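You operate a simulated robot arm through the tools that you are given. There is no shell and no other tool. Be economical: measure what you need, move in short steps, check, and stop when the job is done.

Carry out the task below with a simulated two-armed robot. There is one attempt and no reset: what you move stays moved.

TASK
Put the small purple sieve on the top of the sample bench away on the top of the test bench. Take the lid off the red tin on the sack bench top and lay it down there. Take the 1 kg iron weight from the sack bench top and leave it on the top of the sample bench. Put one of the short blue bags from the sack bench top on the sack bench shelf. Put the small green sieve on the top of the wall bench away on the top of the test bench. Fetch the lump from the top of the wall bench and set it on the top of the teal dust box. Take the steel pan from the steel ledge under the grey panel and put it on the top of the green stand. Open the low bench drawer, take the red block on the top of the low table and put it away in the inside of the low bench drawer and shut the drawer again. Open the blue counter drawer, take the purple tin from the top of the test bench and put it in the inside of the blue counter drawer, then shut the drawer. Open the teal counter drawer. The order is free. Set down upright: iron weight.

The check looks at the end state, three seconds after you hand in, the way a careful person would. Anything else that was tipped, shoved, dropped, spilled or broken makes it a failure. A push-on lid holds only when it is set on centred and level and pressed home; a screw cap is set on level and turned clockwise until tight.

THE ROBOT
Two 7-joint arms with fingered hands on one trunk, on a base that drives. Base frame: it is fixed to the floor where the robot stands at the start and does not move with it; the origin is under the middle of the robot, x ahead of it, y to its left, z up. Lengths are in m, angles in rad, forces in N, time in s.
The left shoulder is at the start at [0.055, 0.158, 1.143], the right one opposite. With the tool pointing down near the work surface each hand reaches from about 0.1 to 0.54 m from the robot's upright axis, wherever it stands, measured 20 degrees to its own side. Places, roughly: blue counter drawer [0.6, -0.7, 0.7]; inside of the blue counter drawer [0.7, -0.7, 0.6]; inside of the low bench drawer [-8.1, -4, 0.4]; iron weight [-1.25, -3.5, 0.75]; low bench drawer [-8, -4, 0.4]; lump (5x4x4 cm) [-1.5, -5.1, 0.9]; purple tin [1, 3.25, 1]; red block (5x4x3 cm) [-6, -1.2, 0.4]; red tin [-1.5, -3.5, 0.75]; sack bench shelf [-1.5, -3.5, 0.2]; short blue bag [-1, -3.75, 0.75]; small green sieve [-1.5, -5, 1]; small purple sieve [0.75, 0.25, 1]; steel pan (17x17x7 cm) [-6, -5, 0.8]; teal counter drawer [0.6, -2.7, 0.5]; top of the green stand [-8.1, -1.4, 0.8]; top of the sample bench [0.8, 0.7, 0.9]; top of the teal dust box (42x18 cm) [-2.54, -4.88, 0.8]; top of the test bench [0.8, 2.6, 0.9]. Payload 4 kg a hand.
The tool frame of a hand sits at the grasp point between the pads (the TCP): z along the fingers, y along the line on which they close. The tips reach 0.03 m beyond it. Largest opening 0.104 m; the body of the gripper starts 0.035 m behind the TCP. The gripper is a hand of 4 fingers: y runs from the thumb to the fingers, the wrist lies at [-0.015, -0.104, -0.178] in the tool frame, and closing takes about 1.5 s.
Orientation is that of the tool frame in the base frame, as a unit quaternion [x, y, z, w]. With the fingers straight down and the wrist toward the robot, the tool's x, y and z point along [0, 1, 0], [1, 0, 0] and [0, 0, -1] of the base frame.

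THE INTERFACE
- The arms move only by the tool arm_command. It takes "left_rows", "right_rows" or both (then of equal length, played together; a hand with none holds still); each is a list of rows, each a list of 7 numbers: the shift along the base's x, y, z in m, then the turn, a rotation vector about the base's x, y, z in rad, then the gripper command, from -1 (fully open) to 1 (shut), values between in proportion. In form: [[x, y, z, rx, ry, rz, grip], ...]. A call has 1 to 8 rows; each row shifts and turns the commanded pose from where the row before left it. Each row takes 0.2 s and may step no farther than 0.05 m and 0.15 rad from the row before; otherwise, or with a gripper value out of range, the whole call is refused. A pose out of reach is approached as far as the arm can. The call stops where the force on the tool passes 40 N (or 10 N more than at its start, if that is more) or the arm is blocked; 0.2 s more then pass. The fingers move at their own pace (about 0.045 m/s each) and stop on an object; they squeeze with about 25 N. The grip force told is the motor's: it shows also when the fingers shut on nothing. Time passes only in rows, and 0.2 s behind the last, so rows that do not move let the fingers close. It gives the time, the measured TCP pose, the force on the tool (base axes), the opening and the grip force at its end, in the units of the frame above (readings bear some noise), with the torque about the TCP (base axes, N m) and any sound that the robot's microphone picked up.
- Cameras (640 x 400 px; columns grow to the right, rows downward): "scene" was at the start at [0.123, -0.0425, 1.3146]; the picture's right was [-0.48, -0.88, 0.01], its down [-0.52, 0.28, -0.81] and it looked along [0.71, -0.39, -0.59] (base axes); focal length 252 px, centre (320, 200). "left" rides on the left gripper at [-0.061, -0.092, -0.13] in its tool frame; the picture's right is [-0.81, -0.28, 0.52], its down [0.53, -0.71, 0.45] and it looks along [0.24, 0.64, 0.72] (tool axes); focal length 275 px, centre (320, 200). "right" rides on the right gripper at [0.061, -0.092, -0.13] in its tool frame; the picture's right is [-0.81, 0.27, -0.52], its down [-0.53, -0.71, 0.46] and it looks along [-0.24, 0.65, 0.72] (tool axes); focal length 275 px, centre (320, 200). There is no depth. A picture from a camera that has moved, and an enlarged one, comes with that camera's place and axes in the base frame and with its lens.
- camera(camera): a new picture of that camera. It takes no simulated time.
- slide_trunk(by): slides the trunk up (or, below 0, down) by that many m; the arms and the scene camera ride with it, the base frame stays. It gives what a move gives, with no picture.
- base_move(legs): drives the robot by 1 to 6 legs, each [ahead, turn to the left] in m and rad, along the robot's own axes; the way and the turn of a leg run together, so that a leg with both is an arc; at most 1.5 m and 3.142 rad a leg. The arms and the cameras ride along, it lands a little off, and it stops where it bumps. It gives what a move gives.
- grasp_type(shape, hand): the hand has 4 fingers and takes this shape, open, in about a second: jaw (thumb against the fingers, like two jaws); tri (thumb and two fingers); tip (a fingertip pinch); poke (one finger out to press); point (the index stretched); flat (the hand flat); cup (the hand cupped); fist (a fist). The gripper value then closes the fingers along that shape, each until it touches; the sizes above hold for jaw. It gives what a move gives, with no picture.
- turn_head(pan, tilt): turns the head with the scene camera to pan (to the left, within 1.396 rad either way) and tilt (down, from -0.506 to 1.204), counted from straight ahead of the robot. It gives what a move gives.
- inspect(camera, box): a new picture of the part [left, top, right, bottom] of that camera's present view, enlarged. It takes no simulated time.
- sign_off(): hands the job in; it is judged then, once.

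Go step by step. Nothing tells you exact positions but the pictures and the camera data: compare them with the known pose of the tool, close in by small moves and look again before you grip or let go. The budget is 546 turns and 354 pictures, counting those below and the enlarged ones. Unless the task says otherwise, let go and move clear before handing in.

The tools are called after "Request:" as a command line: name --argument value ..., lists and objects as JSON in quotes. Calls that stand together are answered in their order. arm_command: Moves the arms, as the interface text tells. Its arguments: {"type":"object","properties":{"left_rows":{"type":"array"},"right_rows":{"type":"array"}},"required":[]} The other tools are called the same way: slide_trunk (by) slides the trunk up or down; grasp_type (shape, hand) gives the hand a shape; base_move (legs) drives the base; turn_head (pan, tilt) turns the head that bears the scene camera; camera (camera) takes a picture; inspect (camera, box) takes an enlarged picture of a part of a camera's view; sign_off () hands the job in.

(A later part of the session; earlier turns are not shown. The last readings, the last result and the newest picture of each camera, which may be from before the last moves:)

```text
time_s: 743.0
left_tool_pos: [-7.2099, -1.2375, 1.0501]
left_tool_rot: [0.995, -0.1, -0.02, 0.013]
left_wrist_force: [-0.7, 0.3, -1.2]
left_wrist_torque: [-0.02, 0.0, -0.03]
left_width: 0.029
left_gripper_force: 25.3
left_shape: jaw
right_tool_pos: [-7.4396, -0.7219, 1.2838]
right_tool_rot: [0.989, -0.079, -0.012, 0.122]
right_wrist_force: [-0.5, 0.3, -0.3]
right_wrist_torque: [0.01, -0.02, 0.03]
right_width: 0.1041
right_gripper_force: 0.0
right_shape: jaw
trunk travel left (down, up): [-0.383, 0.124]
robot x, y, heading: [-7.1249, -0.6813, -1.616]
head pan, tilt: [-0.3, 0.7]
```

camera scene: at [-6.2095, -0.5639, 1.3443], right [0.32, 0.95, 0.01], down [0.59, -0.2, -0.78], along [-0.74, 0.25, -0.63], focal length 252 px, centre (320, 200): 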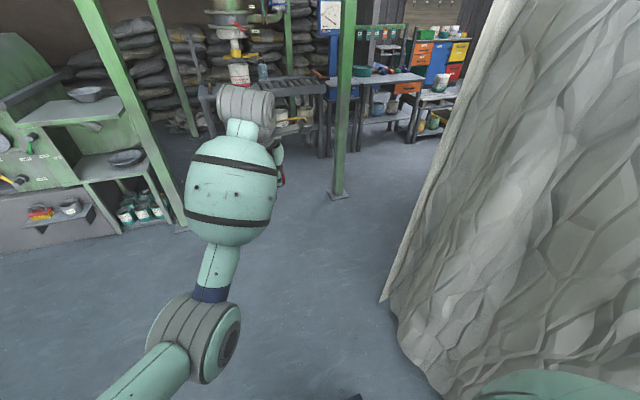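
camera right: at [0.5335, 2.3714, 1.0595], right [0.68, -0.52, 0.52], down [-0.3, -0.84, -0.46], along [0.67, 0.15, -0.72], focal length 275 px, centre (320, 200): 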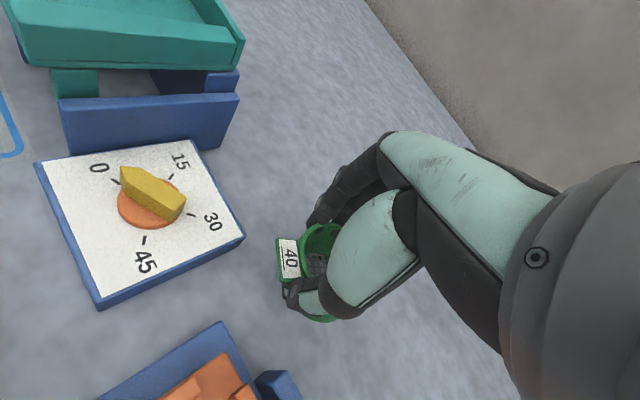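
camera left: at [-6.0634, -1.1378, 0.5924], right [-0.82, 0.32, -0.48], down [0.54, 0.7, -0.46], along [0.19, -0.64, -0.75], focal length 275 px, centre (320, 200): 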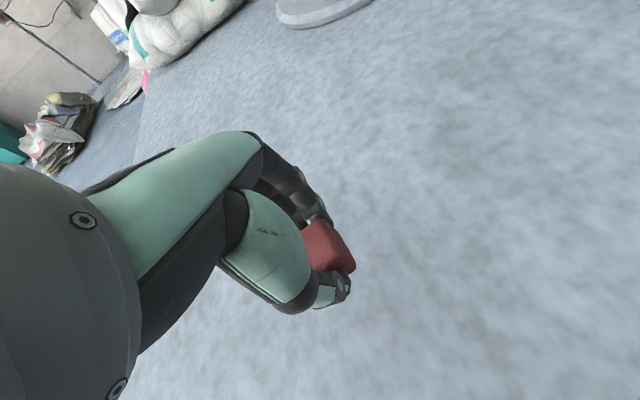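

Request:
base_move --legs '[[0, 0.05], [1.5, 0], [1.5, 0], [0.55, 0]]'

Request:
base_move --legs '[[0, -1.48]]'

Request:
camera --camera "scene"

```text
time_s: 748.5
left_tool_pos: [-7.1814, -2.253, 1.074]
left_tool_rot: [0.996, -0.08, -0.019, 0.036]
left_wrist_force: [-1.2, -1.4, -0.2]
left_wrist_torque: [0.06, 0.0, -0.02]
left_width: 0.0291
left_gripper_force: 24.8
left_shape: jaw
right_tool_pos: [-7.4293, -1.7372, 1.2881]
right_tool_rot: [0.986, -0.06, -0.005, 0.154]
right_wrist_force: [-0.8, 0.2, 0.7]
right_wrist_torque: [0.02, -0.02, 0.01]
right_width: 0.1039
right_gripper_force: 0.0
right_shape: jaw
trunk travel left (down, up): [-0.383, 0.124]
robot x, y, heading: [-7.1165, -1.7411, -1.572]
head pan, tilt: [-0.3, 0.7]
stopped in leg 2: the robot was blocked; the commanded pose is now the measured one
```

```text
time_s: 751.1
left_tool_pos: [-7.5509, -2.022, 1.079]
left_tool_rot: [0.869, -0.492, -0.038, 0.034]
left_wrist_force: [-0.4, -0.2, -0.7]
left_wrist_torque: [0.02, -0.01, 0.0]
left_width: 0.0289
left_gripper_force: 24.8
left_shape: jaw
right_tool_pos: [-7.3137, -1.4994, 1.2889]
right_tool_rot: [0.872, -0.462, -0.069, 0.146]
right_wrist_force: [0.2, 0.1, 0.3]
right_wrist_torque: [0.01, -0.02, -0.02]
right_width: 0.1042
right_gripper_force: 0.0
right_shape: jaw
trunk travel left (down, up): [-0.383, 0.124]
robot x, y, heading: [-7.1146, -1.7433, -2.44]
head pan, tilt: [-0.3, 0.7]
stopped in leg 1: the robot was blocked; the commanded pose is now the measured one
```

```text
63 pictures are left
camera scene: at [-7.2366, -1.8092, 1.34], right [-0.39, 0.92, 0.0], down [0.6, 0.26, -0.75], along [-0.69, -0.29, -0.66], focal length 252 px, centre (320, 200)
```

scene: 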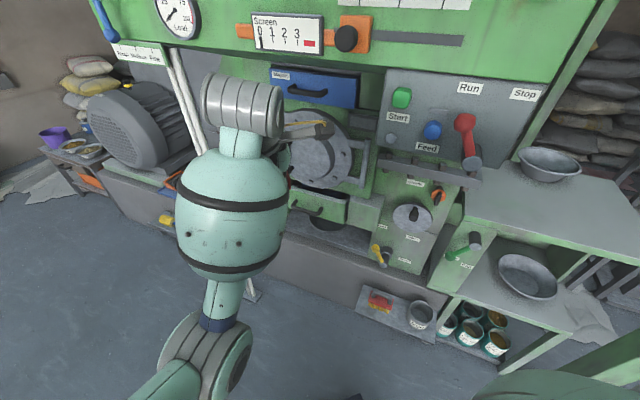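

Blocked by something near the mill on the right; I turn back and steer further east before going south.

Request:
base_move --legs '[[0, 1.14], [0.5, 0]]'

Request:
turn_head --pan -0.9 --tilt 0.7

Request:
camera --camera "scene"

```text
time_s: 754.6
left_tool_pos: [-7.0295, -2.2584, 1.0685]
left_tool_rot: [0.997, 0.06, -0.019, 0.046]
left_wrist_force: [-0.4, 0.2, -0.8]
left_wrist_torque: [0.01, 0.0, -0.01]
left_width: 0.0285
left_gripper_force: 25.2
left_shape: jaw
right_tool_pos: [-7.4113, -1.8221, 1.2868]
right_tool_rot: [0.987, 0.058, 0.009, 0.15]
right_wrist_force: [-0.8, 0.9, 0.1]
right_wrist_torque: [-0.02, 0.03, -0.01]
right_width: 0.1038
right_gripper_force: 0.0
right_shape: jaw
trunk travel left (down, up): [-0.383, 0.124]
robot x, y, heading: [-7.1168, -1.7459, -1.299]
head pan, tilt: [-0.3, 0.7]
stopped in leg 1: the robot was blocked; the commanded pose is now the measured one
```

```text
time_s: 755.6
left_tool_pos: [-7.0293, -2.2553, 1.0713]
left_tool_rot: [0.997, 0.06, -0.02, 0.049]
left_wrist_force: [-0.1, 0.1, 0.0]
left_wrist_torque: [0.0, -0.01, 0.0]
left_width: 0.0288
left_gripper_force: 25.4
left_shape: jaw
right_tool_pos: [-7.4109, -1.8185, 1.2878]
right_tool_rot: [0.986, 0.061, 0.01, 0.153]
right_wrist_force: [-0.4, -0.3, -0.3]
right_wrist_torque: [0.03, -0.01, 0.01]
right_width: 0.1041
right_gripper_force: 0.0
right_shape: jaw
trunk travel left (down, up): [-0.383, 0.124]
robot x, y, heading: [-7.1167, -1.7394, -1.301]
head pan, tilt: [-0.901, 0.7]
```

```text
62 pictures are left
camera scene: at [-7.1624, -1.8046, 1.3445], right [-0.81, 0.59, -0.02], down [0.38, 0.5, -0.78], along [-0.45, -0.64, -0.63], focal length 252 px, centre (320, 200)
```

scene: 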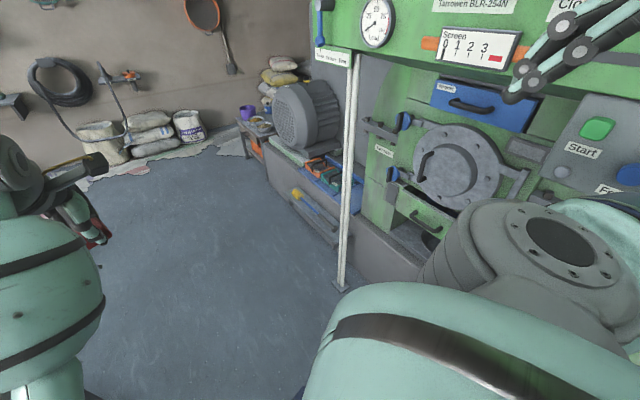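

Request:
base_move --legs '[[0.45, 0]]'

```text
time_s: 756.4
left_tool_pos: [-7.0221, -2.2859, 1.0562]
left_tool_rot: [0.997, 0.06, -0.021, 0.035]
left_wrist_force: [-0.6, -0.1, -0.7]
left_wrist_torque: [0.0, -0.01, 0.02]
left_width: 0.0288
left_gripper_force: 24.2
left_shape: jaw
right_tool_pos: [-7.4042, -1.8549, 1.2845]
right_tool_rot: [0.989, 0.048, 0.003, 0.137]
right_wrist_force: [0.3, 0.1, -0.9]
right_wrist_torque: [-0.03, -0.01, -0.03]
right_width: 0.1038
right_gripper_force: 0.0
right_shape: jaw
trunk travel left (down, up): [-0.383, 0.124]
robot x, y, heading: [-7.1164, -1.7488, -1.304]
head pan, tilt: [-0.901, 0.7]
stopped in leg 1: the robot was blocked; the commanded pose is now the measured one
```

Request:
turn_head --pan 0.25 --tilt 1.1

Request:
camera --camera "scene"

Request:
turn_head --pan -1.35 --tilt 1.0

Request:
camera --camera "scene"

```text
time_s: 757.7
left_tool_pos: [-7.0226, -2.2859, 1.0556]
left_tool_rot: [0.997, 0.058, -0.022, 0.036]
left_wrist_force: [0.0, 0.4, -0.7]
left_wrist_torque: [0.01, 0.01, 0.0]
left_width: 0.0287
left_gripper_force: 25.1
left_shape: jaw
right_tool_pos: [-7.4031, -1.8548, 1.2851]
right_tool_rot: [0.989, 0.049, 0.003, 0.138]
right_wrist_force: [-0.6, 0.6, 0.4]
right_wrist_torque: [-0.02, 0.01, -0.01]
right_width: 0.104
right_gripper_force: 0.0
right_shape: jaw
trunk travel left (down, up): [-0.383, 0.124]
robot x, y, heading: [-7.1168, -1.75, -1.304]
head pan, tilt: [0.25, 1.1]
```

```text
61 pictures are left
camera scene: at [-7.0818, -1.7972, 1.3141], right [-0.87, -0.49, 0.01], down [-0.44, 0.76, -0.48], along [0.23, -0.42, -0.88], focal length 252 px, centre (320, 200)
```

scene: 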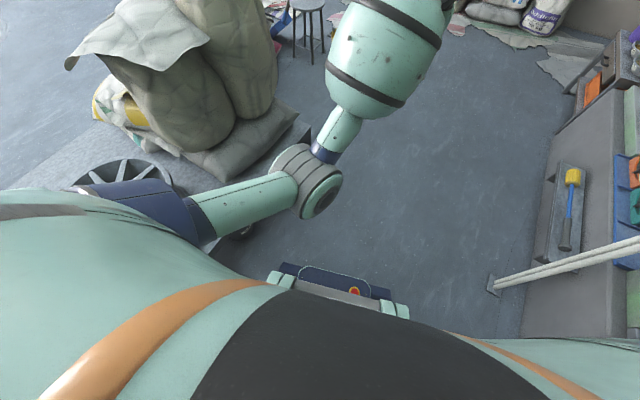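

```text
time_s: 759.4
left_tool_pos: [-7.021, -2.2864, 1.0568]
left_tool_rot: [0.997, 0.059, -0.022, 0.036]
left_wrist_force: [0.2, -0.1, -0.5]
left_wrist_torque: [0.06, 0.02, 0.0]
left_width: 0.0289
left_gripper_force: 25.2
left_shape: jaw
right_tool_pos: [-7.4023, -1.854, 1.2851]
right_tool_rot: [0.989, 0.048, 0.005, 0.139]
right_wrist_force: [0.9, -0.1, -0.1]
right_wrist_torque: [-0.01, 0.03, -0.01]
right_width: 0.1039
right_gripper_force: 0.1
right_shape: jaw
trunk travel left (down, up): [-0.383, 0.124]
robot x, y, heading: [-7.1203, -1.7444, -1.304]
head pan, tilt: [-1.349, 1.0]
```

```text
60 pictures are left
camera scene: at [-7.1744, -1.7747, 1.32], right [-0.47, 0.88, -0.03], down [0.74, 0.38, -0.55], along [-0.48, -0.28, -0.83], focal length 252 px, centre (320, 200)
```

scene: 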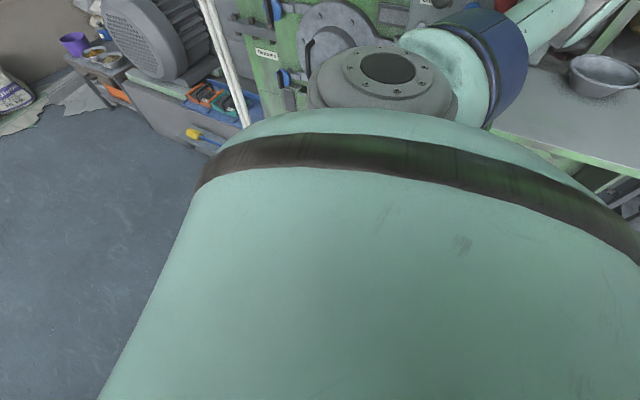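

The right elbow sticks out toward the mill because the right hand is too close to the body. I extend the right hand forward to tuck the elbow, then drive on.

Request:
arm_command --right_rows '[[0.02, -0.04, -0.01, 0.04, 0, 0, -1], [0.02, -0.04, -0.01, 0.04, 0, 0, -1], [0.02, -0.04, -0.02, 0.04, 0, 0, -1], [0.02, -0.04, -0.02, 0.04, 0, 0, -1], [0.02, -0.04, -0.02, 0.04, 0, 0, -1], [0.02, -0.04, -0.02, 0.04, 0, 0, -1], [0.02, -0.04, -0.02, 0, 0, 0, -1], [0.02, -0.04, -0.02, 0, 0, 0, -1]]'

Request:
base_move --legs '[[0.4, 0]]'

```text
time_s: 761.2
left_tool_pos: [-7.0244, -2.2972, 1.0507]
left_tool_rot: [0.998, 0.059, -0.02, 0.03]
left_wrist_force: [-0.1, 1.0, -0.2]
left_wrist_torque: [0.01, 0.02, 0.04]
left_width: 0.0287
left_gripper_force: 24.9
left_shape: jaw
right_tool_pos: [-7.2517, -2.192, 1.1813]
right_tool_rot: [0.998, 0.054, 0.013, 0.015]
right_wrist_force: [0.3, 1.1, 0.6]
right_wrist_torque: [-0.04, -0.02, -0.03]
right_width: 0.1038
right_gripper_force: 0.0
right_shape: jaw
right hand out of reach, approached as far as the arm can: row 2, 3, 4
trunk travel left (down, up): [-0.383, 0.124]
robot x, y, heading: [-7.114, -1.7518, -1.299]
head pan, tilt: [-1.349, 1.0]
```

```text
time_s: 763.7
left_tool_pos: [-6.9182, -2.6892, 1.0466]
left_tool_rot: [0.998, 0.06, -0.02, 0.027]
left_wrist_force: [-0.1, 0.9, -0.8]
left_wrist_torque: [-0.01, 0.0, 0.02]
left_width: 0.0287
left_gripper_force: 24.9
left_shape: jaw
right_tool_pos: [-7.1446, -2.5846, 1.1796]
right_tool_rot: [0.998, 0.053, 0.013, 0.01]
right_wrist_force: [-0.2, 0.8, -0.5]
right_wrist_torque: [0.0, -0.01, 0.0]
right_width: 0.104
right_gripper_force: 0.0
right_shape: jaw
trunk travel left (down, up): [-0.383, 0.124]
robot x, y, heading: [-7.0126, -2.1382, -1.302]
head pan, tilt: [-1.349, 1.0]
```

Request:
base_move --legs '[[0, -0.26], [1.1, 0], [0.95, 0]]'

Request:
base_move --legs '[[0, -1.45]]'

Request:
turn_head --pan -0.3 --tilt 0.65

Request:
camera --camera "scene"

```text
time_s: 774.8
left_tool_pos: [-6.9754, -4.7461, 1.0542]
left_tool_rot: [0.998, -0.049, -0.023, 0.031]
left_wrist_force: [0.0, -0.3, -0.6]
left_wrist_torque: [0.0, -0.02, 0.02]
left_width: 0.0287
left_gripper_force: 25.4
left_shape: jaw
right_tool_pos: [-7.1746, -4.5927, 1.1831]
right_tool_rot: [0.998, -0.057, 0.012, 0.018]
right_wrist_force: [0.5, 0.4, -0.4]
right_wrist_torque: [0.01, 0.0, -0.05]
right_width: 0.104
right_gripper_force: 0.1
right_shape: jaw
trunk travel left (down, up): [-0.383, 0.124]
robot x, y, heading: [-6.945, -4.1978, -1.521]
head pan, tilt: [-1.349, 1.0]
```

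```text
time_s: 778.8
left_tool_pos: [-7.483, -4.2367, 1.0621]
left_tool_rot: [0.717, -0.696, -0.042, 0.013]
left_wrist_force: [0.2, -0.1, -1.1]
left_wrist_torque: [0.0, 0.0, 0.02]
left_width: 0.0288
left_gripper_force: 25.1
left_shape: jaw
right_tool_pos: [-7.3558, -4.0191, 1.1873]
right_tool_rot: [0.713, -0.7, -0.008, 0.026]
right_wrist_force: [0.5, 0.2, 0.0]
right_wrist_torque: [0.01, -0.01, 0.0]
right_width: 0.104
right_gripper_force: 0.1
right_shape: jaw
trunk travel left (down, up): [-0.383, 0.124]
robot x, y, heading: [-6.9445, -4.2082, -2.961]
head pan, tilt: [-1.349, 1.0]
```

```text
time_s: 780.0
left_tool_pos: [-7.4703, -4.2341, 1.0673]
left_tool_rot: [0.717, -0.696, -0.046, 0.018]
left_wrist_force: [0.6, -0.3, -1.0]
left_wrist_torque: [-0.03, -0.04, -0.01]
left_width: 0.0288
left_gripper_force: 24.7
left_shape: jaw
right_tool_pos: [-7.3396, -4.0175, 1.1911]
right_tool_rot: [0.713, -0.701, -0.011, 0.031]
right_wrist_force: [-0.3, 0.4, -0.4]
right_wrist_torque: [-0.01, -0.02, -0.02]
right_width: 0.104
right_gripper_force: 0.0
right_shape: jaw
trunk travel left (down, up): [-0.383, 0.124]
robot x, y, heading: [-6.9471, -4.2082, -2.959]
head pan, tilt: [-0.3, 0.649]
```

```text
59 pictures are left
camera scene: at [-7.0804, -4.2044, 1.3449], right [0.12, 0.99, 0.0], down [0.61, -0.07, -0.79], along [-0.78, 0.1, -0.61], focal length 252 px, centre (320, 200)
```

scene: 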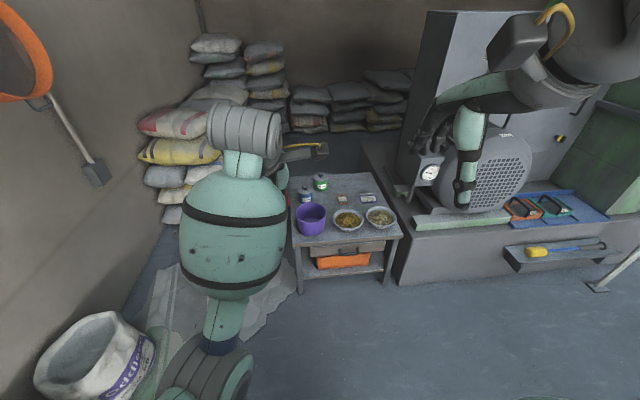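

Request:
inspect --camera "scene" --box '[280, 200, 420, 288]'

```text
4.55 times, centred on (350, 244) of scene
camera zoom: at [-7.0804, -4.2044, 1.3449], right [0.12, 0.99, 0.0], down [0.61, -0.07, -0.79], along [-0.78, 0.1, -0.61], focal length 1146 px, centre (184, 0)
```

zoom: 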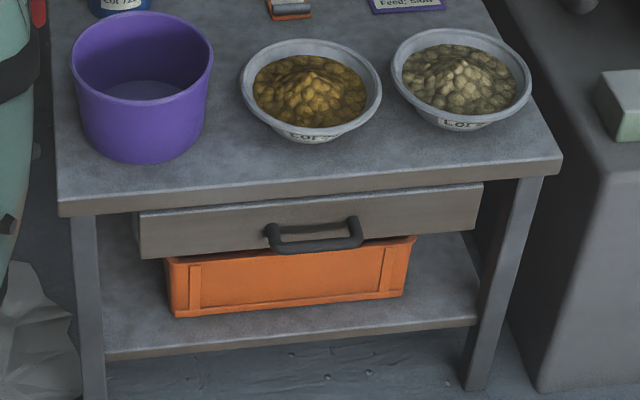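

The drawer handle is at about [-7.84, -3.968, 0.418]. I square up, lower the trunk, keep the left hand high, and pitch the right hand forward.

Request:
base_move --legs '[[0, -0.15]]'

Request:
slide_trunk --by -0.37

Request:
arm_command --left_rows '[[0, 0, 0.04, 0, 0, 0, 1], [0, 0, 0.04, 0, 0, 0, 1], [0, 0, 0.04, 0, 0, 0, 1], [0, 0, 0.04, 0, 0, 0, 1], [0, 0, 0, 0, 0, 0, 1], [0, 0, 0, 0, 0, 0, 1], [0, 0, 0, 0, 0, 0, 1], [0, 0, 0, 0, 0, 0, 1]]' --right_rows '[[-0.02, 0, -0.02, 0, 0.1, 0, -0.5], [-0.02, 0, -0.04, 0, 0.12, 0, 0], [-0.02, 0, -0.04, 0, 0.12, 0, 0], [-0.02, 0, -0.04, 0, 0.12, 0, 0], [-0.02, 0, -0.04, 0, 0.12, 0, 0], [-0.02, 0, -0.04, 0, 0.12, 0, 0], [-0.01, 0, -0.045, 0, 0.12, 0, 0], [0, 0, -0.045, 0, 0, 0, 0]]'

Request:
camera --camera "scene"

```text
time_s: 781.1
left_tool_pos: [-7.4708, -4.1535, 1.0668]
left_tool_rot: [-0.662, 0.748, 0.046, -0.014]
left_wrist_force: [-0.6, -0.1, -0.6]
left_wrist_torque: [0.01, 0.0, -0.01]
left_width: 0.0285
left_gripper_force: 25.1
left_shape: jaw
right_tool_pos: [-7.3096, -3.9582, 1.1906]
right_tool_rot: [-0.658, 0.752, 0.012, -0.03]
right_wrist_force: [-0.2, -0.3, 0.1]
right_wrist_torque: [-0.01, 0.0, 0.0]
right_width: 0.1039
right_gripper_force: 0.1
right_shape: jaw
trunk travel left (down, up): [-0.383, 0.124]
robot x, y, heading: [-6.947, -4.2105, -3.113]
head pan, tilt: [-0.3, 0.649]
```

```text
time_s: 784.7
left_tool_pos: [-7.4561, -4.1552, 0.7071]
left_tool_rot: [-0.662, 0.748, 0.052, -0.019]
left_wrist_force: [-0.8, -0.3, -1.2]
left_wrist_torque: [0.0, 0.02, 0.01]
left_width: 0.0286
left_gripper_force: 25.0
left_shape: jaw
right_tool_pos: [-7.2937, -3.9594, 0.8268]
right_tool_rot: [-0.659, 0.751, 0.017, -0.035]
right_wrist_force: [-0.7, 0.2, 0.3]
right_wrist_torque: [-0.03, -0.03, 0.0]
right_width: 0.1039
right_gripper_force: 0.2
right_shape: jaw
trunk travel left (down, up): [-0.013, 0.494]
robot x, y, heading: [-6.946, -4.2055, -3.114]
head pan, tilt: [-0.3, 0.649]
```

```text
time_s: 786.5
left_tool_pos: [-7.517, -4.1338, 0.8306]
left_tool_rot: [-0.661, 0.749, 0.051, -0.019]
left_wrist_force: [0.6, 0.1, 0.2]
left_wrist_torque: [-0.01, -0.01, 0.02]
left_width: 0.0285
left_gripper_force: 25.0
left_shape: jaw
left hand out of reach, approached as far as the arm can: row 1, 2, 3, 4
right_tool_pos: [-7.4863, -3.9371, 0.5789]
right_tool_rot: [-0.597, 0.675, 0.277, -0.333]
right_wrist_force: [0.2, 0.2, -0.2]
right_wrist_torque: [-0.02, 0.01, 0.02]
right_width: 0.0519
right_gripper_force: 0.2
right_shape: jaw
right hand out of reach, approached as far as the arm can: row 1, 2, 3, 4, 8
trunk travel left (down, up): [-0.013, 0.494]
robot x, y, heading: [-6.9442, -4.2037, -3.115]
head pan, tilt: [-0.3, 0.649]
```

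```text
57 pictures are left
camera scene: at [-7.0733, -4.1842, 0.9757], right [0.27, 0.96, 0.0], down [0.59, -0.16, -0.79], along [-0.76, 0.21, -0.61], focal length 252 px, centre (320, 200)
```

scene: 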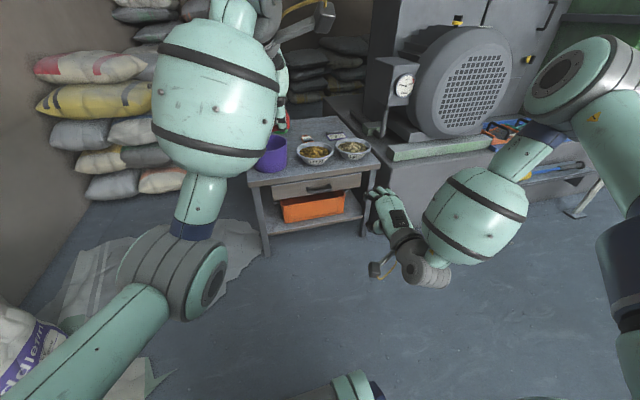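

Request:
arm_command --right_rows '[[0, -0.01, -0.04, 0, 0, 0, 0], [0, -0.01, -0.04, 0, 0, 0, 0], [0, -0.01, -0.04, 0, 0, 0, 0], [0, 0, -0.03, 0, 0, 0, 0]]'

Request:
camera --camera "right"

```text
time_s: 787.5
left_tool_pos: [-7.5172, -4.136, 0.8319]
left_tool_rot: [-0.662, 0.748, 0.051, -0.019]
left_wrist_force: [0.1, 0.2, -1.2]
left_wrist_torque: [0.0, -0.01, -0.03]
left_width: 0.0284
left_gripper_force: 25.4
left_shape: jaw
right_tool_pos: [-7.4841, -3.9163, 0.5689]
right_tool_rot: [-0.597, 0.676, 0.277, -0.331]
right_wrist_force: [-0.6, 0.2, 0.8]
right_wrist_torque: [-0.03, -0.01, -0.01]
right_width: 0.0521
right_gripper_force: 0.0
right_shape: jaw
right hand out of reach, approached as far as the arm can: row 1, 2, 3, 4
trunk travel left (down, up): [-0.013, 0.494]
robot x, y, heading: [-6.9436, -4.2126, -3.115]
head pan, tilt: [-0.3, 0.649]
```

```text
56 pictures are left
camera right: at [-7.3292, -3.9862, 0.5863], right [0.29, 0.85, 0.44], down [0.13, 0.42, -0.9], along [-0.95, 0.31, 0.01], focal length 275 px, centre (320, 200)
```

right: 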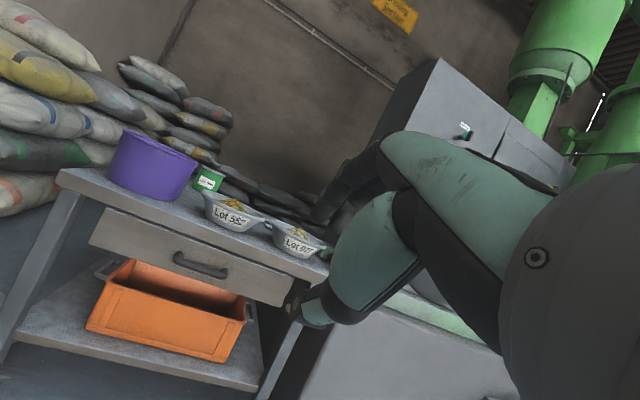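

Request:
arm_command --right_rows '[[0, 0, 0, 0, -0.13, 0, 0], [0, -0.01, -0.02, 0, -0.13, 0, 0], [0, -0.01, -0.03, 0, -0.13, 0, 0.1], [0, -0.01, -0.04, 0, 0, 0, 0.15], [0, -0.01, -0.04, 0, 0, 0, 0.15], [0, 0, -0.03, 0, 0, 0, 0.15]]'

Request:
camera --camera "right"

```text
time_s: 788.9
left_tool_pos: [-7.5178, -4.1356, 0.8306]
left_tool_rot: [-0.661, 0.748, 0.05, -0.02]
left_wrist_force: [-0.7, 0.0, -1.0]
left_wrist_torque: [0.02, 0.0, 0.0]
left_width: 0.0285
left_gripper_force: 25.2
left_shape: jaw
right_tool_pos: [-7.4754, -3.9207, 0.4958]
right_tool_rot: [-0.64, 0.727, 0.155, -0.194]
right_wrist_force: [-0.9, 0.8, 0.4]
right_wrist_torque: [-0.01, -0.04, 0.03]
right_width: 0.0449
right_gripper_force: 0.0
right_shape: jaw
right hand out of reach, approached as far as the arm can: row 4, 5, 6
trunk travel left (down, up): [-0.013, 0.494]
robot x, y, heading: [-6.9439, -4.2042, -3.114]
head pan, tilt: [-0.3, 0.649]
```

```text
55 pictures are left
camera right: at [-7.3397, -3.9906, 0.5704], right [0.1, 0.85, 0.52], down [0.46, 0.42, -0.78], along [-0.88, 0.31, -0.35], focal length 275 px, centre (320, 200)
```

right: 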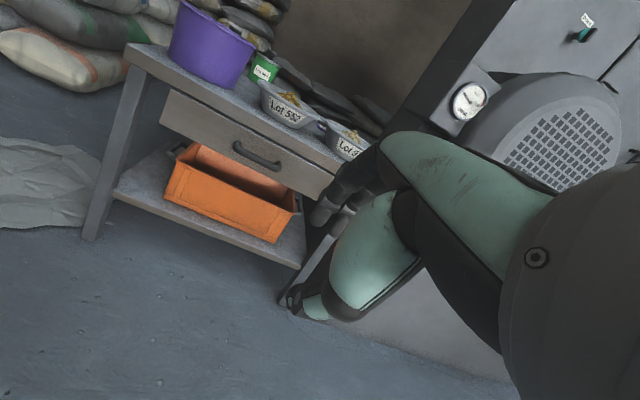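

Request:
arm_command --right_rows '[[-0.03, 0, -0.02, 0, 0, 0, 0.15], [-0.03, 0, -0.03, 0, -0.05, 0, 0.15], [-0.03, 0, -0.03, 0, -0.05, 0, 0.15], [0, -0.02, -0.02, 0, 0, 0, 0.15]]'

```text
time_s: 789.9
left_tool_pos: [-7.5176, -4.1353, 0.8305]
left_tool_rot: [-0.662, 0.748, 0.051, -0.019]
left_wrist_force: [-0.4, 0.3, 0.4]
left_wrist_torque: [0.02, -0.03, -0.01]
left_width: 0.0283
left_gripper_force: 25.4
left_shape: jaw
right_tool_pos: [-7.5399, -3.9099, 0.4896]
right_tool_rot: [-0.646, 0.736, 0.124, -0.159]
right_wrist_force: [0.3, 0.7, -0.2]
right_wrist_torque: [0.0, 0.0, 0.03]
right_width: 0.0446
right_gripper_force: 0.0
right_shape: jaw
right hand out of reach, approached as far as the arm can: row 1, 2, 3, 4
trunk travel left (down, up): [-0.013, 0.494]
robot x, y, heading: [-6.945, -4.2061, -3.118]
head pan, tilt: [-0.3, 0.649]
```

A straighter arm is needed: I raise the trunk 0.17 and lower the right hand again.

Request:
slide_trunk --by 0.17

Request:
arm_command --right_rows '[[-0.02, -0.01, -0.04, 0, 0, 0, 0.15], [-0.01, -0.01, -0.045, 0, 0, 0, 0.15], [0, -0.01, -0.045, 0, 0, 0, 0.15], [0, -0.01, -0.045, 0, 0, 0, 0.15], [0, -0.01, -0.04, 0, 0, 0, 0.15]]'

Request:
camera --camera "right"

```text
time_s: 791.8
left_tool_pos: [-7.5181, -4.1353, 1.0011]
left_tool_rot: [-0.662, 0.748, 0.051, -0.019]
left_wrist_force: [-0.5, -0.2, -0.9]
left_wrist_torque: [0.02, -0.02, 0.0]
left_width: 0.0285
left_gripper_force: 25.5
left_shape: jaw
right_tool_pos: [-7.5405, -3.9103, 0.6593]
right_tool_rot: [-0.647, 0.736, 0.124, -0.159]
right_wrist_force: [-0.2, 0.2, -0.1]
right_wrist_torque: [-0.01, -0.03, 0.0]
right_width: 0.0445
right_gripper_force: 0.0
right_shape: jaw
trunk travel left (down, up): [-0.183, 0.324]
robot x, y, heading: [-6.9455, -4.2082, -3.114]
head pan, tilt: [-0.3, 0.649]
```

```text
time_s: 793.0
left_tool_pos: [-7.5172, -4.1355, 1.0009]
left_tool_rot: [-0.661, 0.748, 0.051, -0.019]
left_wrist_force: [0.1, 0.4, -1.2]
left_wrist_torque: [0.0, -0.03, 0.0]
left_width: 0.0283
left_gripper_force: 24.9
left_shape: jaw
right_tool_pos: [-7.5156, -3.9005, 0.6492]
right_tool_rot: [-0.647, 0.735, 0.124, -0.158]
right_wrist_force: [0.3, 0.1, -0.2]
right_wrist_torque: [0.04, -0.03, 0.01]
right_width: 0.0446
right_gripper_force: 0.0
right_shape: jaw
right hand out of reach, approached as far as the arm can: row 1, 2, 3, 4, 5
trunk travel left (down, up): [-0.183, 0.324]
robot x, y, heading: [-6.9484, -4.2082, -3.115]
head pan, tilt: [-0.3, 0.649]
```

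```text
54 pictures are left
camera right: at [-7.3868, -3.9691, 0.7371], right [0.04, 0.85, 0.52], down [0.53, 0.42, -0.73], along [-0.85, 0.31, -0.43], focal length 275 px, centre (320, 200)
```

right: 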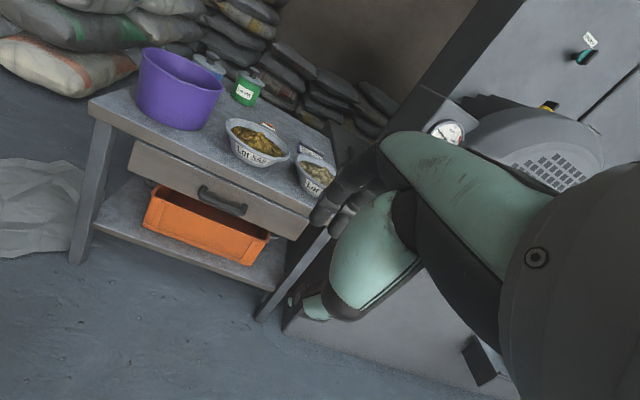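

The right arm is stuck at a joint limit; I move the left hand aside and reset the right arm through a high centred pose.

Request:
arm_command --left_rows '[[0, -0.045, 0.01, 0, 0, 0, 1], [0, -0.045, 0.01, 0, 0, 0, 1], [0, -0.045, 0.01, 0, 0, 0, 1], [0, -0.045, 0, 0, 0, 0, 1], [0, -0.04, 0, 0, 0, 0, 1], [0, 0, 0, 0, 0, 0, 1], [0, 0, 0, 0, 0, 0, 1], [0, 0, 0, 0, 0, 0, 1]]' --right_rows '[[0, 0, 0.048, 0, -0.06, 0, 0.15], [0, 0, 0.048, 0, -0.06, 0, 0.15], [0, 0, 0.048, 0, -0.06, 0, 0.15], [-0.01, 0, 0.045, 0, -0.06, 0, 0.15], [-0.01, -0.02, 0.04, 0, -0.06, 0, 0.15], [-0.01, -0.03, 0.035, 0, -0.06, 0, 0.15], [-0.01, -0.03, 0.035, 0, -0.06, 0, 0.15], [-0.01, -0.03, 0.03, 0, 0, 0, 0.15]]'

Request:
arm_command --right_rows '[[-0.01, -0.035, 0.01, 0, 0, 0, 0.15], [-0.01, -0.03, 0, 0, 0, 0, 0.15], [-0.02, 0.02, -0.04, 0, 0, 0, 0.15], [0, 0.02, -0.045, 0, 0, 0, 0.15], [0, 0.02, -0.045, 0, 0, 0, 0.15], [0, 0.01, -0.048, 0, 0, 0, 0.15], [0, 0, -0.048, 0, 0, 0, 0.15], [0, 0, -0.048, 0, 0, 0, 0.15]]'

```text
time_s: 794.8
left_tool_pos: [-7.5633, -4.3471, 1.0194]
left_tool_rot: [-0.661, 0.748, 0.051, -0.019]
left_wrist_force: [0.8, 0.1, -0.7]
left_wrist_torque: [0.02, 0.04, -0.01]
left_width: 0.0286
left_gripper_force: 25.4
left_shape: jaw
left hand out of reach, approached as far as the arm can: row 1, 2, 3, 4
right_tool_pos: [-7.5643, -4.0086, 0.979]
right_tool_rot: [-0.659, 0.752, -0.014, -0.001]
right_wrist_force: [0.3, 0.6, -0.1]
right_wrist_torque: [0.0, -0.01, 0.01]
right_width: 0.0446
right_gripper_force: 0.0
right_shape: jaw
trunk travel left (down, up): [-0.183, 0.324]
robot x, y, heading: [-6.9441, -4.2053, -3.116]
head pan, tilt: [-0.3, 0.649]
```

```text
time_s: 796.6
left_tool_pos: [-7.5628, -4.3465, 1.0205]
left_tool_rot: [-0.661, 0.748, 0.051, -0.02]
left_wrist_force: [0.3, 1.4, -1.4]
left_wrist_torque: [-0.01, 0.0, 0.02]
left_width: 0.0284
left_gripper_force: 25.2
left_shape: jaw
right_tool_pos: [-7.5874, -3.9899, 0.721]
right_tool_rot: [-0.659, 0.752, -0.013, -0.002]
right_wrist_force: [0.9, -0.4, 0.6]
right_wrist_torque: [0.01, 0.0, 0.03]
right_width: 0.0445
right_gripper_force: 0.1
right_shape: jaw
right hand out of reach, approached as far as the arm can: row 2, 8
trunk travel left (down, up): [-0.183, 0.324]
robot x, y, heading: [-6.9451, -4.2052, -3.115]
head pan, tilt: [-0.3, 0.649]
```

Request:
arm_command --right_rows '[[-0.03, 0, -0.03, 0, 0, 0, 0.15], [-0.03, 0, -0.035, 0, 0, 0, 0.15], [0, 0, -0.045, 0, 0, 0, 0.15], [0, 0, -0.045, 0, 0, 0, 0.15]]'

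```text
time_s: 797.6
left_tool_pos: [-7.5626, -4.3469, 1.0202]
left_tool_rot: [-0.662, 0.748, 0.051, -0.019]
left_wrist_force: [-0.4, 1.2, -0.9]
left_wrist_torque: [-0.01, -0.01, 0.01]
left_width: 0.0289
left_gripper_force: 24.6
left_shape: jaw
right_tool_pos: [-7.5614, -3.932, 0.6561]
right_tool_rot: [-0.659, 0.752, -0.013, -0.001]
right_wrist_force: [-0.9, -0.9, 0.8]
right_wrist_torque: [-0.01, 0.01, -0.01]
right_width: 0.0444
right_gripper_force: 0.1
right_shape: jaw
right hand out of reach, approached as far as the arm can: row 1, 2, 3, 4
trunk travel left (down, up): [-0.183, 0.324]
robot x, y, heading: [-6.9457, -4.2067, -3.117]
head pan, tilt: [-0.3, 0.649]
```

I keep the trunk up, pitch the hand forward again and descend with the arm nearly straight.

Request:
arm_command --right_rows '[[-0.01, -0.01, -0.02, 0, 0.13, 0, 0.1], [-0.01, -0.01, -0.02, 0, 0.13, 0, 0.1], [-0.01, -0.01, -0.03, 0, 0.13, 0, 0.1], [-0.01, 0, -0.04, 0, 0.13, 0, 0.1], [-0.01, 0, -0.04, 0, 0.13, 0, 0.1], [-0.01, 0, -0.04, 0, 0.13, 0, 0.1], [0, 0, -0.04, 0, 0, 0, 0.1]]'

Request:
arm_command --right_rows '[[-0.01, 0, -0.02, 0, 0, 0, 0.1], [-0.01, 0, -0.02, 0, 0, 0, 0.1]]'

Request:
camera --camera "right"

```text
time_s: 799.2
left_tool_pos: [-7.5635, -4.3467, 1.0206]
left_tool_rot: [-0.662, 0.748, 0.053, -0.019]
left_wrist_force: [-0.2, 1.4, -0.4]
left_wrist_torque: [0.0, 0.04, -0.01]
left_width: 0.0286
left_gripper_force: 24.4
left_shape: jaw
right_tool_pos: [-7.5305, -3.8744, 0.7063]
right_tool_rot: [-0.614, 0.695, 0.238, -0.288]
right_wrist_force: [0.4, -0.1, 0.0]
right_wrist_torque: [-0.01, 0.02, -0.02]
right_width: 0.0465
right_gripper_force: 0.1
right_shape: jaw
right hand out of reach, approached as far as the arm can: row 1, 2, 3, 4, 5, 6, 7
trunk travel left (down, up): [-0.183, 0.324]
robot x, y, heading: [-6.9463, -4.2079, -3.112]
head pan, tilt: [-0.3, 0.649]
```

```text
time_s: 799.8
left_tool_pos: [-7.563, -4.3466, 1.0207]
left_tool_rot: [-0.661, 0.748, 0.052, -0.019]
left_wrist_force: [-0.7, 0.0, -1.4]
left_wrist_torque: [0.05, 0.0, -0.02]
left_width: 0.0286
left_gripper_force: 25.1
left_shape: jaw
right_tool_pos: [-7.5371, -3.869, 0.7054]
right_tool_rot: [-0.614, 0.696, 0.237, -0.286]
right_wrist_force: [-0.1, 0.1, 0.3]
right_wrist_torque: [0.0, 0.02, -0.01]
right_width: 0.0462
right_gripper_force: 0.1
right_shape: jaw
right hand out of reach, approached as far as the arm can: row 1, 2
trunk travel left (down, up): [-0.183, 0.324]
robot x, y, heading: [-6.9428, -4.2059, -3.113]
head pan, tilt: [-0.3, 0.649]
```

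```text
53 pictures are left
camera right: at [-7.3854, -3.94, 0.743], right [0.23, 0.85, 0.47], down [0.24, 0.42, -0.87], along [-0.94, 0.31, -0.11], focal length 275 px, centre (320, 200)
```

right: 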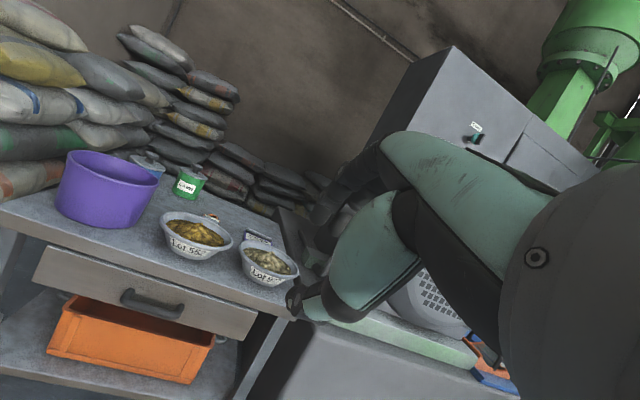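

I try fully extending the right arm forward first and then descending along a straight-arm arc.

Request:
base_move --legs '[[-0.12, 0]]'

Request:
arm_command --right_rows '[[-0.02, -0.01, 0.02, 0, -0.14, 0, 0.1], [-0.02, -0.02, 0.02, 0, -0.14, 0, 0.1], [-0.03, -0.02, 0.02, 0, -0.14, 0, 0.1], [-0.03, -0.02, 0.02, 0, -0.14, 0, 0.1], [-0.04, -0.02, 0.01, 0, -0.14, 0, 0.1], [-0.04, -0.01, 0, 0, 0, 0, 0.1], [-0.04, 0, 0, 0, 0, 0, 0.1]]'

Request:
arm_command --right_rows '[[-0.02, 0, -0.04, 0, 0, 0, 0.1], [0, 0, -0.048, 0, 0, 0, 0.1], [0, 0, -0.048, 0, 0, 0, 0.1], [0.01, 0, -0.045, 0, 0, 0, 0.1], [0.01, 0, -0.045, 0, 0, 0, 0.1], [0.01, 0, -0.045, 0, 0, 0, 0.1]]'

```text
time_s: 801.0
left_tool_pos: [-7.4389, -4.345, 1.0207]
left_tool_rot: [-0.661, 0.749, 0.052, -0.02]
left_wrist_force: [0.9, 0.0, 0.3]
left_wrist_torque: [0.0, -0.01, -0.01]
left_width: 0.0288
left_gripper_force: 25.1
left_shape: jaw
right_tool_pos: [-7.414, -3.8671, 0.7076]
right_tool_rot: [-0.614, 0.696, 0.238, -0.287]
right_wrist_force: [-0.5, 0.7, 0.1]
right_wrist_torque: [0.02, 0.01, 0.01]
right_width: 0.0464
right_gripper_force: 0.1
right_shape: jaw
trunk travel left (down, up): [-0.183, 0.324]
robot x, y, heading: [-6.8241, -4.2039, -3.109]
head pan, tilt: [-0.3, 0.649]
```

```text
time_s: 802.6
left_tool_pos: [-7.4333, -4.3439, 1.0293]
left_tool_rot: [-0.663, 0.745, 0.061, -0.033]
left_wrist_force: [-0.6, 0.1, -0.6]
left_wrist_torque: [0.02, -0.01, -0.01]
left_width: 0.0285
left_gripper_force: 25.4
left_shape: jaw
right_tool_pos: [-7.5608, -3.937, 0.8207]
right_tool_rot: [-0.659, 0.751, 0.015, -0.037]
right_wrist_force: [-1.2, -0.7, 0.3]
right_wrist_torque: [0.04, -0.01, 0.02]
right_width: 0.0467
right_gripper_force: 0.1
right_shape: jaw
right hand out of reach, approached as far as the arm can: row 5, 6, 7
trunk travel left (down, up): [-0.183, 0.324]
robot x, y, heading: [-6.8224, -4.2059, -3.115]
head pan, tilt: [-0.3, 0.649]
```

```text
time_s: 804.0
left_tool_pos: [-7.4324, -4.3452, 1.0291]
left_tool_rot: [-0.663, 0.746, 0.062, -0.034]
left_wrist_force: [0.2, 0.4, -1.1]
left_wrist_torque: [-0.03, 0.01, -0.01]
left_width: 0.0285
left_gripper_force: 25.1
left_shape: jaw
right_tool_pos: [-7.4421, -3.8965, 0.6428]
right_tool_rot: [-0.658, 0.752, 0.017, -0.037]
right_wrist_force: [0.7, -0.3, 0.0]
right_wrist_torque: [0.02, 0.01, 0.02]
right_width: 0.0464
right_gripper_force: 0.1
right_shape: jaw
right hand out of reach, approached as far as the arm can: row 1, 2, 3, 4, 5, 6
trunk travel left (down, up): [-0.183, 0.324]
robot x, y, heading: [-6.8228, -4.2035, -3.115]
head pan, tilt: [-0.3, 0.649]
```

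Request:
arm_command --right_rows '[[0.02, 0.03, -0.03, 0, 0, 0, 0.1], [0.02, 0.03, -0.03, 0, 0, 0, 0.1], [0.02, 0.03, -0.03, 0, 0, 0, 0.1], [0.02, 0.03, -0.03, 0, 0, 0, 0.1], [0, 0, -0.045, 0, 0, 0, 0.1], [0, 0, -0.045, 0, 0, 0, 0.1], [0, 0, -0.045, 0, 0, 0, 0.1], [0, 0, -0.045, 0, 0, 0, 0.1]]'

Request:
turn_head --pan -0.8 --tilt 0.9

Request:
camera --camera "scene"

```text
time_s: 805.8
left_tool_pos: [-7.4338, -4.3448, 1.0312]
left_tool_rot: [-0.663, 0.745, 0.062, -0.033]
left_wrist_force: [0.0, 0.6, -1.1]
left_wrist_torque: [0.01, 0.04, -0.01]
left_width: 0.0287
left_gripper_force: 24.7
left_shape: jaw
right_tool_pos: [-7.3017, -3.748, 0.5639]
right_tool_rot: [-0.659, 0.751, 0.017, -0.037]
right_wrist_force: [-0.1, -0.5, 0.1]
right_wrist_torque: [0.01, -0.01, -0.01]
right_width: 0.0467
right_gripper_force: 0.1
right_shape: jaw
right hand out of reach, approached as far as the arm can: row 1, 2, 3, 4, 5, 6, 7, 8
trunk travel left (down, up): [-0.183, 0.324]
robot x, y, heading: [-6.8236, -4.2041, -3.112]
head pan, tilt: [-0.3, 0.649]
```

```text
time_s: 806.8
left_tool_pos: [-7.4325, -4.3454, 1.0305]
left_tool_rot: [-0.663, 0.746, 0.061, -0.033]
left_wrist_force: [0.8, -0.2, -0.9]
left_wrist_torque: [0.0, 0.01, 0.03]
left_width: 0.0284
left_gripper_force: 25.1
left_shape: jaw
right_tool_pos: [-7.3019, -3.7469, 0.5639]
right_tool_rot: [-0.658, 0.752, 0.016, -0.038]
right_wrist_force: [-0.5, -0.1, -0.2]
right_wrist_torque: [0.02, -0.01, 0.04]
right_width: 0.0465
right_gripper_force: 0.0
right_shape: jaw
trunk travel left (down, up): [-0.183, 0.324]
robot x, y, heading: [-6.8257, -4.2035, -3.113]
head pan, tilt: [-0.799, 0.901]
```

```text
52 pictures are left
camera scene: at [-6.9254, -4.1527, 1.126], right [0.7, 0.72, 0.01], down [0.57, -0.54, -0.61], along [-0.44, 0.43, -0.79], focal length 252 px, centre (320, 200)
```

scene: 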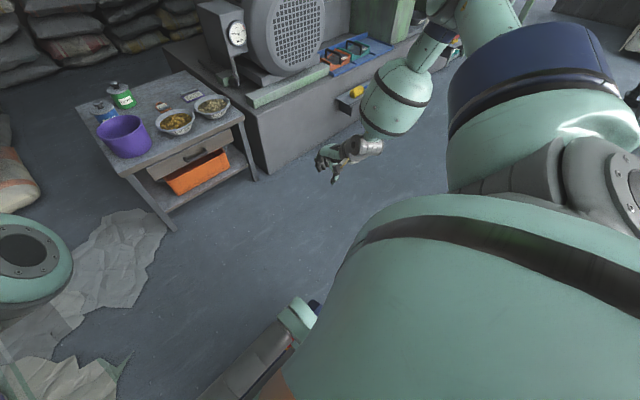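

Reaching further out to the side lets the right hand go low. I shift the base left and forward so that the handle lies 0.45 m to the right.

Request:
base_move --legs '[[0, 0.6], [0.36, 0]]'

Request:
base_move --legs '[[0, -0.6]]'

Request:
slide_trunk --by -0.15

Request:
arm_command --right_rows '[[0, 0, 0, 0, 0.13, 0, 0.1], [0, 0, 0, 0, 0.13, 0, 0.1], [0, 0, 0, 0, 0.13, 0, 0.1], [0, 0, 0, 0, 0.13, 0, 0.1], [0, 0, 0, 0, 0.13, 0, 0.1]]'

Request:
camera --camera "right"

```text
time_s: 810.7
left_tool_pos: [-7.541, -4.8845, 1.0242]
left_tool_rot: [0.855, -0.514, -0.048, 0.047]
left_wrist_force: [-0.9, 0.4, -1.3]
left_wrist_torque: [0.01, 0.02, -0.02]
left_width: 0.0286
left_gripper_force: 25.8
left_shape: jaw
right_tool_pos: [-7.7686, -4.3157, 0.5646]
right_tool_rot: [0.853, -0.521, -0.004, 0.039]
right_wrist_force: [-0.3, 0.1, -1.0]
right_wrist_torque: [0.0, -0.01, 0.0]
right_width: 0.0465
right_gripper_force: 0.1
right_shape: jaw
trunk travel left (down, up): [-0.183, 0.324]
robot x, y, heading: [-7.1111, -4.4208, -2.514]
head pan, tilt: [-0.799, 0.901]
```

```text
time_s: 812.8
left_tool_pos: [-7.7211, -4.5678, 1.0312]
left_tool_rot: [-0.669, 0.739, 0.069, -0.043]
left_wrist_force: [0.3, 0.3, 0.3]
left_wrist_torque: [-0.01, 0.02, 0.01]
left_width: 0.0282
left_gripper_force: 25.1
left_shape: jaw
right_tool_pos: [-7.5922, -3.9695, 0.5691]
right_tool_rot: [-0.664, 0.746, 0.02, -0.042]
right_wrist_force: [-0.3, 1.1, 0.0]
right_wrist_torque: [0.01, 0.03, -0.02]
right_width: 0.0466
right_gripper_force: 0.0
right_shape: jaw
trunk travel left (down, up): [-0.183, 0.324]
robot x, y, heading: [-7.1154, -4.4226, -3.095]
head pan, tilt: [-0.799, 0.901]
```

```text
time_s: 814.5
left_tool_pos: [-7.7101, -4.5674, 0.8899]
left_tool_rot: [-0.669, 0.737, 0.078, -0.054]
left_wrist_force: [0.0, 0.8, -0.7]
left_wrist_torque: [0.0, -0.01, 0.03]
left_width: 0.0282
left_gripper_force: 25.0
left_shape: jaw
right_tool_pos: [-7.5862, -3.9694, 0.4239]
right_tool_rot: [-0.663, 0.746, 0.024, -0.047]
right_wrist_force: [-0.6, 0.0, 0.1]
right_wrist_torque: [0.0, 0.01, -0.02]
right_width: 0.0468
right_gripper_force: 0.0
right_shape: jaw
trunk travel left (down, up): [-0.033, 0.474]
robot x, y, heading: [-7.1168, -4.426, -3.094]
head pan, tilt: [-0.799, 0.901]
```

```text
time_s: 815.7
left_tool_pos: [-7.7107, -4.5677, 0.8887]
left_tool_rot: [-0.669, 0.737, 0.078, -0.054]
left_wrist_force: [-0.3, 0.7, -1.0]
left_wrist_torque: [0.01, 0.03, -0.02]
left_width: 0.0285
left_gripper_force: 24.6
left_shape: jaw
right_tool_pos: [-7.5936, -3.9436, 0.47]
right_tool_rot: [-0.636, 0.709, 0.194, -0.237]
right_wrist_force: [-0.9, 1.0, 0.3]
right_wrist_torque: [-0.01, 0.01, 0.0]
right_width: 0.0466
right_gripper_force: 0.0
right_shape: jaw
right hand out of reach, approached as far as the arm can: row 2, 3, 4, 5
trunk travel left (down, up): [-0.033, 0.474]
robot x, y, heading: [-7.1123, -4.4242, -3.095]
head pan, tilt: [-0.799, 0.901]
```

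```text
51 pictures are left
camera right: at [-7.4482, -4.0128, 0.5278], right [0.14, 0.85, 0.51], down [0.35, 0.43, -0.83], along [-0.92, 0.3, -0.24], focal length 275 px, centre (320, 200)
```

right: 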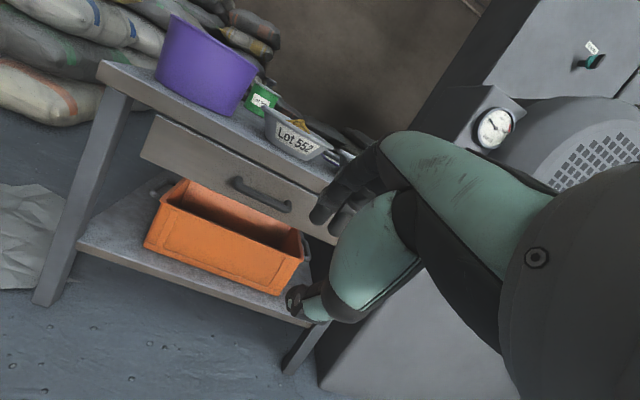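

Request:
slide_trunk --by -0.033

Request:
arm_command --right_rows '[[0, -0.015, -0.02, 0, -0.08, 0, 0.1], [0, -0.015, -0.02, 0, 0, 0, 0.1]]'

Request:
base_move --legs '[[0.17, 0]]'

Request:
camera --camera "right"

```text
time_s: 816.5
left_tool_pos: [-7.7107, -4.567, 0.8579]
left_tool_rot: [-0.668, 0.738, 0.077, -0.054]
left_wrist_force: [0.1, 0.9, -1.1]
left_wrist_torque: [0.02, -0.03, 0.0]
left_width: 0.0288
left_gripper_force: 25.0
left_shape: jaw
right_tool_pos: [-7.5939, -3.9443, 0.4394]
right_tool_rot: [-0.635, 0.709, 0.194, -0.237]
right_wrist_force: [0.4, 0.1, -0.2]
right_wrist_torque: [-0.02, 0.03, 0.0]
right_width: 0.0465
right_gripper_force: 0.0
right_shape: jaw
trunk travel left (down, up): [0.0, 0.507]
robot x, y, heading: [-7.113, -4.424, -3.095]
head pan, tilt: [-0.799, 0.901]
```

```text
time_s: 817.1
left_tool_pos: [-7.7095, -4.5674, 0.8585]
left_tool_rot: [-0.669, 0.738, 0.076, -0.054]
left_wrist_force: [0.1, -0.4, -1.1]
left_wrist_torque: [0.04, 0.01, 0.01]
left_width: 0.0284
left_gripper_force: 25.1
left_shape: jaw
right_tool_pos: [-7.598, -3.9526, 0.4285]
right_tool_rot: [-0.643, 0.718, 0.169, -0.209]
right_wrist_force: [0.0, -0.1, 0.0]
right_wrist_torque: [-0.01, -0.02, 0.0]
right_width: 0.0469
right_gripper_force: 0.0
right_shape: jaw
right hand out of reach, approached as far as the arm can: row 1, 2
trunk travel left (down, up): [0.0, 0.507]
robot x, y, heading: [-7.1101, -4.4267, -3.105]
head pan, tilt: [-0.799, 0.901]
```

```text
time_s: 818.5
left_tool_pos: [-7.8812, -4.5748, 0.8574]
left_tool_rot: [-0.668, 0.738, 0.076, -0.053]
left_wrist_force: [-0.4, -0.4, -1.3]
left_wrist_torque: [0.03, 0.01, 0.01]
left_width: 0.0284
left_gripper_force: 25.0
left_shape: jaw
right_tool_pos: [-7.7671, -3.9589, 0.427]
right_tool_rot: [-0.643, 0.718, 0.169, -0.208]
right_wrist_force: [0.0, 0.2, -0.3]
right_wrist_torque: [-0.06, -0.02, 0.01]
right_width: 0.0467
right_gripper_force: 0.0
right_shape: jaw
trunk travel left (down, up): [0.0, 0.507]
robot x, y, heading: [-7.2855, -4.4323, -3.096]
head pan, tilt: [-0.799, 0.901]
```

```text
50 pictures are left
camera right: at [-7.6263, -4.0283, 0.4968], right [0.1, 0.85, 0.52], down [0.42, 0.43, -0.8], along [-0.9, 0.3, -0.31], focal length 275 px, centre (320, 200)
```

right: 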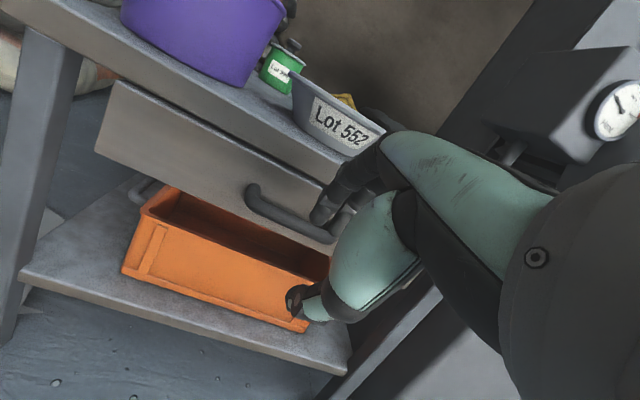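

Request:
arm_command --right_rows '[[0, 0.02, -0.015, 0, 0, 0, 0.1], [0.005, 0.015, -0.015, 0, 0, 0, 0.1]]'

```text
time_s: 819.1
left_tool_pos: [-7.8728, -4.5758, 0.8693]
left_tool_rot: [-0.669, 0.735, 0.089, -0.069]
left_wrist_force: [-0.1, 0.3, -0.7]
left_wrist_torque: [0.0, -0.02, -0.03]
left_width: 0.0283
left_gripper_force: 25.1
left_shape: jaw
right_tool_pos: [-7.751, -3.9168, 0.4169]
right_tool_rot: [-0.641, 0.717, 0.172, -0.214]
right_wrist_force: [1.3, 0.3, 0.4]
right_wrist_torque: [0.0, -0.01, 0.01]
right_width: 0.0466
right_gripper_force: 0.1
right_shape: jaw
right hand out of reach, approached as far as the arm can: row 1, 2
trunk travel left (down, up): [0.0, 0.507]
robot x, y, heading: [-7.2811, -4.4299, -3.099]
head pan, tilt: [-0.799, 0.901]
```

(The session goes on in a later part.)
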